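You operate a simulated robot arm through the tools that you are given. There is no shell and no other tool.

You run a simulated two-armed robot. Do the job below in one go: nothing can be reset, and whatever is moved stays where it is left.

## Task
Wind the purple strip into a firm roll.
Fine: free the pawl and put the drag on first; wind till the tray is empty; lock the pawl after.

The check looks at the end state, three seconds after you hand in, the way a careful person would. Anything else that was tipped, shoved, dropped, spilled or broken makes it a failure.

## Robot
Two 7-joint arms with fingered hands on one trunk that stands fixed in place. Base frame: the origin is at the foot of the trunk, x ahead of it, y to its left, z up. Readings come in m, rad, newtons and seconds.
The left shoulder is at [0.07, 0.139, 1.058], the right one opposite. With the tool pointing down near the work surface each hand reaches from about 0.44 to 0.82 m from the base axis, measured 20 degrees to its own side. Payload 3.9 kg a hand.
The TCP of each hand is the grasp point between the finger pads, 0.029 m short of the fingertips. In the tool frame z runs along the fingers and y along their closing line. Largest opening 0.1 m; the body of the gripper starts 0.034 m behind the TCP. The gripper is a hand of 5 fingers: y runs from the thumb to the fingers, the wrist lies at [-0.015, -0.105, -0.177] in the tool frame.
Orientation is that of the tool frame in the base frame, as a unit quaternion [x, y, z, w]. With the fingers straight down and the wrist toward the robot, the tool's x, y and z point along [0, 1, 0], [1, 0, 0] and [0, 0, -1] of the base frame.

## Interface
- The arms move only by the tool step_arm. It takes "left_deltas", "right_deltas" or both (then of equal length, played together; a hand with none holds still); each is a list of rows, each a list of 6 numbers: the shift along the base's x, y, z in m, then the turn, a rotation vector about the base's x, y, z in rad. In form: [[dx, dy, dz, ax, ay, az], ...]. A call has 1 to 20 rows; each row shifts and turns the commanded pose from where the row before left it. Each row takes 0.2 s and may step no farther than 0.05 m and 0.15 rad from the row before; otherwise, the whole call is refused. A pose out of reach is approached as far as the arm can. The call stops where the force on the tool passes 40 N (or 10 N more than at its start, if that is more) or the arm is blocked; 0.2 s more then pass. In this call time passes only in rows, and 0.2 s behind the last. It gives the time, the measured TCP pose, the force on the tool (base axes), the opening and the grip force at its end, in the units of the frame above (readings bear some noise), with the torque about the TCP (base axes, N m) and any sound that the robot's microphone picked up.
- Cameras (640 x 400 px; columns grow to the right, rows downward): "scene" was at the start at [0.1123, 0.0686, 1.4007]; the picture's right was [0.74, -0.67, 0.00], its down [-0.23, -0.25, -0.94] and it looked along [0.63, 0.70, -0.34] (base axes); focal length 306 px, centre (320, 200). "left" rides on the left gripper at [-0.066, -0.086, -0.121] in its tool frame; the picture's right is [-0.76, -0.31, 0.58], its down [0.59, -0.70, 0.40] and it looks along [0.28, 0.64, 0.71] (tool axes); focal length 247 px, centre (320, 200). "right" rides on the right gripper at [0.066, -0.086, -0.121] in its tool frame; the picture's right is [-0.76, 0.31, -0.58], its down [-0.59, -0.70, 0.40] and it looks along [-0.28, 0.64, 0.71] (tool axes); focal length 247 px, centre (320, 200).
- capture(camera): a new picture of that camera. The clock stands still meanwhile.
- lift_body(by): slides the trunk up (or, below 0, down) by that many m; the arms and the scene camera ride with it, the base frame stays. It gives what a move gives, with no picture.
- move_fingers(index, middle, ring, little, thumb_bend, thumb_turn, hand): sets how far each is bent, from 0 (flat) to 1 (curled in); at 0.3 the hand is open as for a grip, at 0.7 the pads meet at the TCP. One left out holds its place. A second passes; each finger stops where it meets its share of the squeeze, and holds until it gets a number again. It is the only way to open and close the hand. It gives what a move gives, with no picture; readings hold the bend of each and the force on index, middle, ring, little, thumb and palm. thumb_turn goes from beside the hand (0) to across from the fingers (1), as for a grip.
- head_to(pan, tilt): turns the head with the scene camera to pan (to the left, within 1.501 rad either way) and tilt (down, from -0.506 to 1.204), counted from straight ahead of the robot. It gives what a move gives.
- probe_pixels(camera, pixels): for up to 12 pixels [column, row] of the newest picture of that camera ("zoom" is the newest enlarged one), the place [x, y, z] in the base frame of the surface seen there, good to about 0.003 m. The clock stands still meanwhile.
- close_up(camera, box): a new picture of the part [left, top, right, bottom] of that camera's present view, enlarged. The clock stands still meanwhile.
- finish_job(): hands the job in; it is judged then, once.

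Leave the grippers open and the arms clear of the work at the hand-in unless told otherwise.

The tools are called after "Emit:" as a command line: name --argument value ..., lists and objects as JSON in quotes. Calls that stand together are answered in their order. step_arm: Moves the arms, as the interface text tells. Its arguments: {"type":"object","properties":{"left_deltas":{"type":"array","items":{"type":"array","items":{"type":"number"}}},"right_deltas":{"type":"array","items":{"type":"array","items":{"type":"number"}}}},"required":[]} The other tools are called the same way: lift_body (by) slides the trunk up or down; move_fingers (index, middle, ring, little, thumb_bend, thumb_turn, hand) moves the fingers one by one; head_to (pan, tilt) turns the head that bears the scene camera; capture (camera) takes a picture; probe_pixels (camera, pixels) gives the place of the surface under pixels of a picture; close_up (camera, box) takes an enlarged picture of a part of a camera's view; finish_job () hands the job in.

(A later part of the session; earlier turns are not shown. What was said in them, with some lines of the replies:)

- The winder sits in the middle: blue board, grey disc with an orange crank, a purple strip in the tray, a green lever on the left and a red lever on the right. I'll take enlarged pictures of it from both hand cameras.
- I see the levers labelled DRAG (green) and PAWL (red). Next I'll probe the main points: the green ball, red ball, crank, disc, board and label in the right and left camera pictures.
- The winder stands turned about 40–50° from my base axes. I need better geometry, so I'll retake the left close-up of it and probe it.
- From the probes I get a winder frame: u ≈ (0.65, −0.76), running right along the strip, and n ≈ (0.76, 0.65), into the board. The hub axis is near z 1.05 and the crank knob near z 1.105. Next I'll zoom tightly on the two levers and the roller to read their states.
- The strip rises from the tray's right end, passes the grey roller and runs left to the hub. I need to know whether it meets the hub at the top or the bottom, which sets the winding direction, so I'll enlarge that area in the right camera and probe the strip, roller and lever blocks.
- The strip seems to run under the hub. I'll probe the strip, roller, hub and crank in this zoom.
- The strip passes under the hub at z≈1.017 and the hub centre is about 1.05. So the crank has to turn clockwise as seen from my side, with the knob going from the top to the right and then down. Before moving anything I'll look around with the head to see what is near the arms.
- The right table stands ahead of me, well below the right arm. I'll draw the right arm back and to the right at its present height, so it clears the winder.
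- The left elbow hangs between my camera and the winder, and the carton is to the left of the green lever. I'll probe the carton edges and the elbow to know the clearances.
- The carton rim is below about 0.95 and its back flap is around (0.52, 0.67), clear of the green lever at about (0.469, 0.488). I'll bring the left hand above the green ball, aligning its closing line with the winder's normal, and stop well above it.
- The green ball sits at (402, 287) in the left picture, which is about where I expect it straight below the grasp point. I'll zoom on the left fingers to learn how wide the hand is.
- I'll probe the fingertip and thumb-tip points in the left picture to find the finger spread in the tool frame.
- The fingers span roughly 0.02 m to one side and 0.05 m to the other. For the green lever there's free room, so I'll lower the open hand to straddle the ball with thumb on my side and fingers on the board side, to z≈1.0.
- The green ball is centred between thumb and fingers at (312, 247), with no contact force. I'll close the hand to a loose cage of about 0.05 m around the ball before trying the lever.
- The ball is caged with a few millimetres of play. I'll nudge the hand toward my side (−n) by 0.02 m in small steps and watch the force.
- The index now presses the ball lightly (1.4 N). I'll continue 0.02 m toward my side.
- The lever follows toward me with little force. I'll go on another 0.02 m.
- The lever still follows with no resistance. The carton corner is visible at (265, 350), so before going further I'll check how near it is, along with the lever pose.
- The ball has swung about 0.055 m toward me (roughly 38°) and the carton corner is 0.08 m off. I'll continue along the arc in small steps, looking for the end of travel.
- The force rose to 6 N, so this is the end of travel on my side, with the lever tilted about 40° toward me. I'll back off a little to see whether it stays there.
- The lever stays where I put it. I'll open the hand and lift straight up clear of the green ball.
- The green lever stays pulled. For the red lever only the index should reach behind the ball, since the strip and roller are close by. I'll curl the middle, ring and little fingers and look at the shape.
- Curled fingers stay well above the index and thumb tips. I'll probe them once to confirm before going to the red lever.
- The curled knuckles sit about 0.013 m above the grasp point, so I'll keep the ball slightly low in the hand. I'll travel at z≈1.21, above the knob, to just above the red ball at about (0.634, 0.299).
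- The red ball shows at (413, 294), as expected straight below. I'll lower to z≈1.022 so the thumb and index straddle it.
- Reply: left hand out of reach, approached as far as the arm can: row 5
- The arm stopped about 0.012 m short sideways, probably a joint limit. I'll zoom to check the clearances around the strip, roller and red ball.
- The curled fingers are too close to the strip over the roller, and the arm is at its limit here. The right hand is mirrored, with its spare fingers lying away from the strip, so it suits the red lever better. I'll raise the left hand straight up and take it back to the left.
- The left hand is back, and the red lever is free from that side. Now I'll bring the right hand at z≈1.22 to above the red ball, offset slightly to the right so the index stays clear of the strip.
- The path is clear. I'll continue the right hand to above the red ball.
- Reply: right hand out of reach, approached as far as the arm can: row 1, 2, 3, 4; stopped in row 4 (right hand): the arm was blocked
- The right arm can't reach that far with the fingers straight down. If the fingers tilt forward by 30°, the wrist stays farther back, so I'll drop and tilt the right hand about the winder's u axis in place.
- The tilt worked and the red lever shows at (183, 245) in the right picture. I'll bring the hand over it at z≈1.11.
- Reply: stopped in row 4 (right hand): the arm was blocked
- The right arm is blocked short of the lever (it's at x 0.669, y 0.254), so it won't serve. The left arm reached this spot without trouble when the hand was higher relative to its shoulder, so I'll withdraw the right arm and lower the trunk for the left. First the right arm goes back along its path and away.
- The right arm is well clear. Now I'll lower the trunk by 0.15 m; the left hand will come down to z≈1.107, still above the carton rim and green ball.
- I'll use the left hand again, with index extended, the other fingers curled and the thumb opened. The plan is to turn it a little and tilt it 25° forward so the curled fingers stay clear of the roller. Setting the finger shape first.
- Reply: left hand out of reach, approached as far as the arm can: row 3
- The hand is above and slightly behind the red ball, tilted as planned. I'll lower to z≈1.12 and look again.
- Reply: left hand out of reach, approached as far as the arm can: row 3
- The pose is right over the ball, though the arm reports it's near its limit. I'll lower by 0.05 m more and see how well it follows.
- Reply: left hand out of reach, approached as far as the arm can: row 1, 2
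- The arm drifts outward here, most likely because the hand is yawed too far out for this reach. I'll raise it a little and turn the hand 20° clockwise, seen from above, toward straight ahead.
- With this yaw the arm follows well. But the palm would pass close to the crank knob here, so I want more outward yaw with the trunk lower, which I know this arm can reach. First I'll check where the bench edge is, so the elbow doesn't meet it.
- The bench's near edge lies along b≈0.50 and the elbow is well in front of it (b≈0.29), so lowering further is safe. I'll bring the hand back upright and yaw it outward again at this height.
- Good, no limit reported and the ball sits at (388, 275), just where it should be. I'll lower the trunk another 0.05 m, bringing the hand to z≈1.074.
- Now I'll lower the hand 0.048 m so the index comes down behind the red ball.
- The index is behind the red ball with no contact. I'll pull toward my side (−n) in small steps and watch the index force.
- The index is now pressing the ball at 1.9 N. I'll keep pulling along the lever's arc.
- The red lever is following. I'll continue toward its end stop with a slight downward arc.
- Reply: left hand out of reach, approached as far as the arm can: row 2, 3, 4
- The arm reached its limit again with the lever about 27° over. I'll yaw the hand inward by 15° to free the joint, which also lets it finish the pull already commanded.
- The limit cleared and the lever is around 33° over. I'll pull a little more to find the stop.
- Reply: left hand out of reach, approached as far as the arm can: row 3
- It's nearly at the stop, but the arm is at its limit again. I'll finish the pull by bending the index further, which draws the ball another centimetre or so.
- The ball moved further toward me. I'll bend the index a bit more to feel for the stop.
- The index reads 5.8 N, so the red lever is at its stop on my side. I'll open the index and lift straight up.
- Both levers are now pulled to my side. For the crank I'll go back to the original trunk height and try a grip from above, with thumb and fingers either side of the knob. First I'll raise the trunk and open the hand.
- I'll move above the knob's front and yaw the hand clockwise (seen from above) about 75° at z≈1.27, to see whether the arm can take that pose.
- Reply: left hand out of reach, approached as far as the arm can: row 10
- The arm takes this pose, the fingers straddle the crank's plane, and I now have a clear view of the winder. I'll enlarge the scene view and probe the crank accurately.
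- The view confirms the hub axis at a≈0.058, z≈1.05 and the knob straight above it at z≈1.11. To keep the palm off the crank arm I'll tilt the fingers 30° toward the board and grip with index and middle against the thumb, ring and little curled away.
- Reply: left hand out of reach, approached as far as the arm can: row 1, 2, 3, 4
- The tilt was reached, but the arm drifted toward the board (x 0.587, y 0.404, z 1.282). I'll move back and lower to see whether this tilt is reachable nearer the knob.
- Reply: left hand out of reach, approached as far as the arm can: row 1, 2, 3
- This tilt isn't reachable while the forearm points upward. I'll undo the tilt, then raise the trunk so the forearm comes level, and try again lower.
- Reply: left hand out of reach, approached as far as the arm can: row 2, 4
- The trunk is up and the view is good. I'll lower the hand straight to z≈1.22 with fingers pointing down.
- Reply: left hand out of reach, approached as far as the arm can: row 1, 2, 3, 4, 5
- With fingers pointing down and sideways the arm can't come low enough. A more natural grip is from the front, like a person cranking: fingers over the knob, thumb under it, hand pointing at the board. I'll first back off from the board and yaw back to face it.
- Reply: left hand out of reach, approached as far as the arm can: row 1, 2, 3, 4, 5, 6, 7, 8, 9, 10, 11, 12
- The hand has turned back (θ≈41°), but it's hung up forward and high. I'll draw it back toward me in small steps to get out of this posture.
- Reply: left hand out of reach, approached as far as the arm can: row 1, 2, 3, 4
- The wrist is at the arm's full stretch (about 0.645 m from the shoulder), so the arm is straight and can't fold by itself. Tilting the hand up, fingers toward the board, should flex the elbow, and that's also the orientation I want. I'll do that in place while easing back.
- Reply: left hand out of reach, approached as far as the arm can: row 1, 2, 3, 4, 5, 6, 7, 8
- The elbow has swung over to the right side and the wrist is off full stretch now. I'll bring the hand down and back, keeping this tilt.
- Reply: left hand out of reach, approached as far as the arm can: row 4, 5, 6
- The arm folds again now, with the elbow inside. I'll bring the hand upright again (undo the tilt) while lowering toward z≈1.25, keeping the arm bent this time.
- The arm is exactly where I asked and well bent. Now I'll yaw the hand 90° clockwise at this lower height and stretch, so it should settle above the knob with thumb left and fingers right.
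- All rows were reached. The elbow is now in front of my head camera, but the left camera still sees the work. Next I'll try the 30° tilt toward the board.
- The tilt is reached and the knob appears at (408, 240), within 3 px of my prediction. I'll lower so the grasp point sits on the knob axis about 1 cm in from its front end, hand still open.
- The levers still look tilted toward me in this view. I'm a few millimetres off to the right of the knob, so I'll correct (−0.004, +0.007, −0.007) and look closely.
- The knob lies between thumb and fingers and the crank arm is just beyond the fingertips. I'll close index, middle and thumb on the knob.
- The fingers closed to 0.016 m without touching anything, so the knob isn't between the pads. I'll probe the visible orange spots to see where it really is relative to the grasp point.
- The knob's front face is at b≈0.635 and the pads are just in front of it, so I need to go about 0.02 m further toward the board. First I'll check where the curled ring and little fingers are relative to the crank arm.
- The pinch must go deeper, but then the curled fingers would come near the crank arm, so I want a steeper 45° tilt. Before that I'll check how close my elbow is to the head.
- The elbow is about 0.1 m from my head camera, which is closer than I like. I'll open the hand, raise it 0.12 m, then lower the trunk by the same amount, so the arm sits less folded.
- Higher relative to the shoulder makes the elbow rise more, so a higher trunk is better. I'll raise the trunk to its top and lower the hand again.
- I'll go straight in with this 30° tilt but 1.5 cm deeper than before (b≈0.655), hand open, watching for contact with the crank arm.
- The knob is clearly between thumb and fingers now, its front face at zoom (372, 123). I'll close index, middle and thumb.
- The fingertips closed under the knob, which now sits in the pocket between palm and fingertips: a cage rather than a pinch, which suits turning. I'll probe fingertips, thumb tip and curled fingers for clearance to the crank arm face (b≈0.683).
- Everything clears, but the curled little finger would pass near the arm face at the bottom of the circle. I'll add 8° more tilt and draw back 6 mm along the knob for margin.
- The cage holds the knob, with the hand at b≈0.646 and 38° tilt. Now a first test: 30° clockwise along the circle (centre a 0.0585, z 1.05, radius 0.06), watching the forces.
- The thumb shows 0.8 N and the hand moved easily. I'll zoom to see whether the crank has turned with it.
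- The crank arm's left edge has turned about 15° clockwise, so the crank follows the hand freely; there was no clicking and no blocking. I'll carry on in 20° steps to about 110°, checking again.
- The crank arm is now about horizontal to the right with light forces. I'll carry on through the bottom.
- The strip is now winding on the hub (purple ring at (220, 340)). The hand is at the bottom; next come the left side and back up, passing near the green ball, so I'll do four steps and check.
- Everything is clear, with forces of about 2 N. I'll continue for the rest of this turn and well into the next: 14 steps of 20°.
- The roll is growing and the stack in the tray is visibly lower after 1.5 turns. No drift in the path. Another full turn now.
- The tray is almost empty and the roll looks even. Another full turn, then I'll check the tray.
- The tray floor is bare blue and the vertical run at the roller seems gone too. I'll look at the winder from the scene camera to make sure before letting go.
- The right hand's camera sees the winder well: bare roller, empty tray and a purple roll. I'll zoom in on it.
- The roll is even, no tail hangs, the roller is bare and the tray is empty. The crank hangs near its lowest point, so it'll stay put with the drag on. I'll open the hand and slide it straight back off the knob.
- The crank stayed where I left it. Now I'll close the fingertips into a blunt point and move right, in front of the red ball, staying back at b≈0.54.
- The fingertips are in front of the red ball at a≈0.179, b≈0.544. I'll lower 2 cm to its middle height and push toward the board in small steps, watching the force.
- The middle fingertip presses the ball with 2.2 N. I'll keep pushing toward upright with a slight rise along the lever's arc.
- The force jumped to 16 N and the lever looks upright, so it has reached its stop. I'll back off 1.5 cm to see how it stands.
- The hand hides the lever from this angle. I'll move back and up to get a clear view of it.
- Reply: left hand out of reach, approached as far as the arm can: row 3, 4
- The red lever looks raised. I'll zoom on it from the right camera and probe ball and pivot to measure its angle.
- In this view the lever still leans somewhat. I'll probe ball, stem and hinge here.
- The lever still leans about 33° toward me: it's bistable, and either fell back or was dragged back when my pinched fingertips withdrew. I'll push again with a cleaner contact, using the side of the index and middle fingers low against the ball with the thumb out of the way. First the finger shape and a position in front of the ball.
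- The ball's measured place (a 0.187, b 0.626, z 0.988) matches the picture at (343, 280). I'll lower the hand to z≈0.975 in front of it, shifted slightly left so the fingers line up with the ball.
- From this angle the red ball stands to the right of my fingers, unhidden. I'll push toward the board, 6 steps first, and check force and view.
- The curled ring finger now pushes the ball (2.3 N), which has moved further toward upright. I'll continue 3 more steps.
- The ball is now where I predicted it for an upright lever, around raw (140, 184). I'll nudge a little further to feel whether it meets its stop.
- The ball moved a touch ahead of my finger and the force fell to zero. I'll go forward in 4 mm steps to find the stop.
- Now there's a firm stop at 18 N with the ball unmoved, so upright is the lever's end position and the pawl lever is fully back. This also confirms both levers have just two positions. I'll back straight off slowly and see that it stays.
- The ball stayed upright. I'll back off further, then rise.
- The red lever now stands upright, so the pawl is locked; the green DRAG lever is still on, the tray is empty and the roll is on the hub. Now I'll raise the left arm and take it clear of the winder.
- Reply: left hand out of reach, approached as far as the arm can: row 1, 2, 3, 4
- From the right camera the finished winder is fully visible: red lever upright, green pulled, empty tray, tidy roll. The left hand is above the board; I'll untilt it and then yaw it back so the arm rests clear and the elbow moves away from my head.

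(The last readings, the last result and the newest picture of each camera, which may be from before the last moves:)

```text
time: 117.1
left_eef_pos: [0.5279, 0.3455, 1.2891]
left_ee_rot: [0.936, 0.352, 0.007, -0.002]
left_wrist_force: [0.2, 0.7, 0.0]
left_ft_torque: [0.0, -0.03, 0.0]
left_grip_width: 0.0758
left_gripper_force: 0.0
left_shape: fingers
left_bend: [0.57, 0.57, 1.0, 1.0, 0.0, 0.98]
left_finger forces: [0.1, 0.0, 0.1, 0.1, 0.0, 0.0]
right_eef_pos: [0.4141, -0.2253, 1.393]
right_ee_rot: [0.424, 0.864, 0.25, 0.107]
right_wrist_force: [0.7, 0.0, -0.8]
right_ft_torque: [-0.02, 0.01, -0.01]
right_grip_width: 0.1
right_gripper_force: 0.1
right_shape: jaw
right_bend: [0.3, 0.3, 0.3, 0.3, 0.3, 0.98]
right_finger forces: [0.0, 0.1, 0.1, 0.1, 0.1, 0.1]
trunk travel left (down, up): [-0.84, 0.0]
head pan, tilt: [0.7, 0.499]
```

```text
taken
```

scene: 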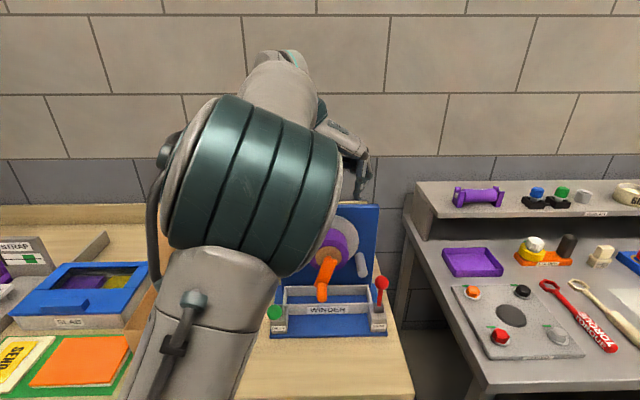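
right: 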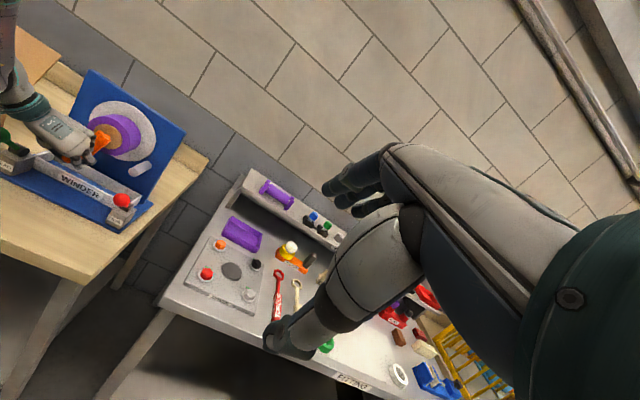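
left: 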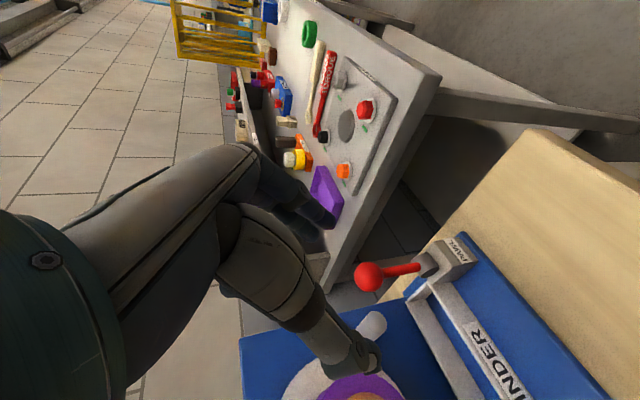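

The winder is in clear view: tray empty, red upright. I'll now yaw the left hand back and move it to the left and up, away from the winder.

Emit:
step_arm --left_deltas '[[-0.004, 0.004, 0.001, 0, 0, 0.131], [-0.004, 0.004, 0.001, 0, 0, 0.131], [-0.004, 0.004, 0.001, 0, 0, 0.131], [-0.004, 0.004, 0.001, 0, 0, 0.131], [-0.004, 0.004, 0.001, 0, 0, 0.131], [-0.004, 0.004, 0.001, 0, 0, 0.131], [-0.004, 0.004, 0.001, 0, 0, 0.131], [-0.004, 0.004, 0.001, 0, 0, 0.131], [-0.004, 0.004, 0.001, 0, 0, 0.131], [-0.004, 0.004, 0.001, 0, 0, 0.131], [-0.015, 0.018, 0.001, 0, 0, 0.131], [-0.015, 0.018, 0.001, 0, 0, 0.1]]'

Emit:
move_fingers --hand "left" --index 0.3 --middle 0.3 --ring 0.3 --little 0.3 --thumb_bend 0.3

Emit:
capture --camera "scene"

```text
time: 119.7
left_eef_pos: [0.4581, 0.4276, 1.2985]
left_ee_rot: [0.427, 0.904, -0.002, -0.001]
left_wrist_force: [-0.9, 0.9, 0.7]
left_ft_torque: [0.0, -0.02, -0.01]
left_grip_width: 0.0758
left_gripper_force: 0.0
left_shape: fingers
left_bend: [0.57, 0.57, 1.0, 1.0, 0.0, 0.98]
left_finger forces: [0.1, 0.0, 0.0, 0.1, 0.0, 0.1]
left hand out of reach, approached as far as the arm can: row 12
right_eef_pos: [0.4125, -0.2269, 1.3941]
right_ee_rot: [0.424, 0.864, 0.25, 0.107]
right_wrist_force: [-0.3, 0.6, -0.2]
right_ft_torque: [-0.02, 0.0, 0.01]
right_grip_width: 0.0997
right_gripper_force: 0.0
right_shape: jaw
right_bend: [0.3, 0.3, 0.3, 0.3, 0.3, 0.98]
right_finger forces: [0.1, 0.1, 0.0, 0.0, 0.0, 0.1]
trunk travel left (down, up): [-0.84, 0.0]
head pan, tilt: [0.7, 0.499]
```

```text
time: 120.7
left_eef_pos: [0.4582, 0.4301, 1.2986]
left_ee_rot: [0.426, 0.905, -0.002, -0.003]
left_wrist_force: [0.4, -1.1, -0.2]
left_ft_torque: [0.0, -0.02, -0.03]
left_grip_width: 0.0987
left_gripper_force: 0.0
left_shape: fingers
left_bend: [0.3, 0.3, 0.3, 0.3, 0.3, 0.98]
left_finger forces: [0.1, 0.1, 0.0, 0.0, 0.0, 0.0]
right_eef_pos: [0.4124, -0.2274, 1.393]
right_ee_rot: [0.423, 0.864, 0.25, 0.106]
right_wrist_force: [-0.1, 0.3, -0.7]
right_ft_torque: [-0.04, -0.01, 0.02]
right_grip_width: 0.0999
right_gripper_force: 0.0
right_shape: jaw
right_bend: [0.3, 0.3, 0.3, 0.3, 0.3, 0.98]
right_finger forces: [0.0, 0.0, 0.1, 0.1, 0.0, 0.1]
trunk travel left (down, up): [-0.84, 0.0]
head pan, tilt: [0.7, 0.499]
```

```text
taken
```

scene: 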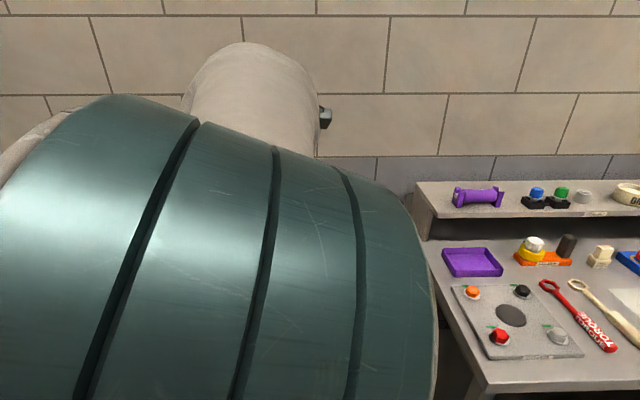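

The hand is open and high, with the elbow still near my head. I'll move the hand to the left, away from the winder and outward.

Emit:
step_arm --left_deltas '[[-0.005, 0.035, 0.005, 0, 0, 0], [-0.01, 0.035, 0.005, 0, 0, 0], [-0.015, 0.035, 0.005, 0, 0, 0], [-0.02, 0.02, 0, 0, 0, 0]]'

Emit:
capture --camera "scene"

Emit:
capture --camera "left"

```text
time: 121.7
left_eef_pos: [0.4101, 0.5523, 1.3162]
left_ee_rot: [0.428, 0.904, 0.005, -0.007]
left_wrist_force: [-0.1, -0.2, -0.6]
left_ft_torque: [-0.01, -0.02, -0.02]
left_grip_width: 0.0988
left_gripper_force: 0.0
left_shape: fingers
left_bend: [0.3, 0.3, 0.3, 0.3, 0.3, 0.98]
left_finger forces: [0.0, 0.0, 0.0, 0.1, 0.1, 0.0]
right_eef_pos: [0.4123, -0.2259, 1.3937]
right_ee_rot: [0.423, 0.864, 0.25, 0.107]
right_wrist_force: [-0.7, 1.1, 0.4]
right_ft_torque: [0.0, 0.02, 0.0]
right_grip_width: 0.0999
right_gripper_force: 0.1
right_shape: jaw
right_bend: [0.3, 0.3, 0.3, 0.3, 0.3, 0.98]
right_finger forces: [0.0, 0.1, 0.1, 0.0, 0.0, 0.0]
trunk travel left (down, up): [-0.84, 0.0]
head pan, tilt: [0.7, 0.499]
```

```text
taken
```

scene: 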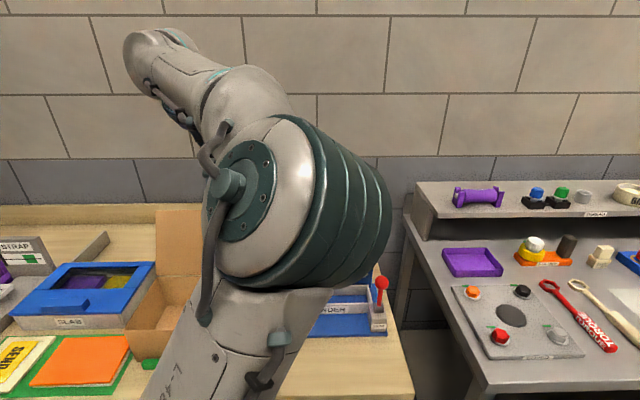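

```text
taken
```

left: 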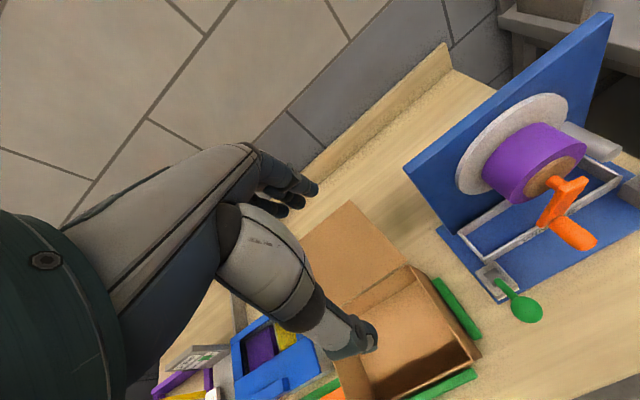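

The left arm is clear now, above the bench and left of the winder. One last close look at the winder from both hand cameras.

Emit:
close_up --camera "left" --box '[390, 60, 640, 340]'

Emit:
close_up --camera "right" --box '[0, 50, 220, 270]'

```text
1.43 times, centred on (515, 200) of left
```

zoom: 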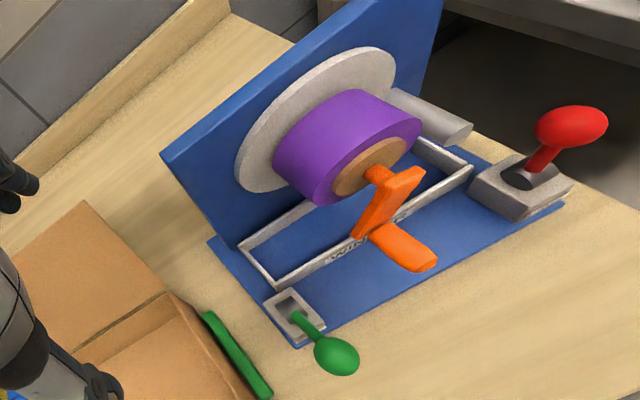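

```text
1.82 times, centred on (110, 160) of right
```

zoom: 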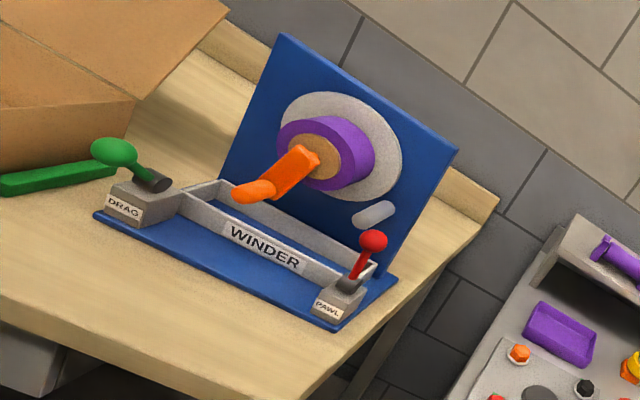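

The strip is wound into a compact purple roll with no loose tail, and the tray is empty. The pawl lever is back upright (locked) and the drag lever is on. Nothing else was disturbed, both hands are open and both arms are clear. I'm handing in the job.

Emit:
finish_job

```text
The job is handed in.
```

The purple strip is wound into a compact roll on the hub, with no loose tail, and the tray is empty. I've handed the job in but haven't seen the check's result.

- **Before winding:** I pulled both the DRAG and PAWL levers over to their stops on my side. They have no on/off marks. Both started upright and the PAWL lever turned out to have only two end positions, so I took "pulled" to mean drag on and pawl free. The crank turned easily, so I couldn't confirm by feel that the drag was working.
- **Winding:** I turned the crank clockwise for about three and a half turns, until the tray floor was bare and the roller empty. The crank met no blocking and made no clicking.
- **After winding:** I pushed the PAWL lever back upright. My first push got dragged back as my fingers withdrew, so I pushed again until it hit a firm stop, and it stayed there. The DRAG lever is still on, and the crank stayed near the bottom of its circle.

I saw nothing else moved or tipped. Both hands are open and both arms are clear of the winder.
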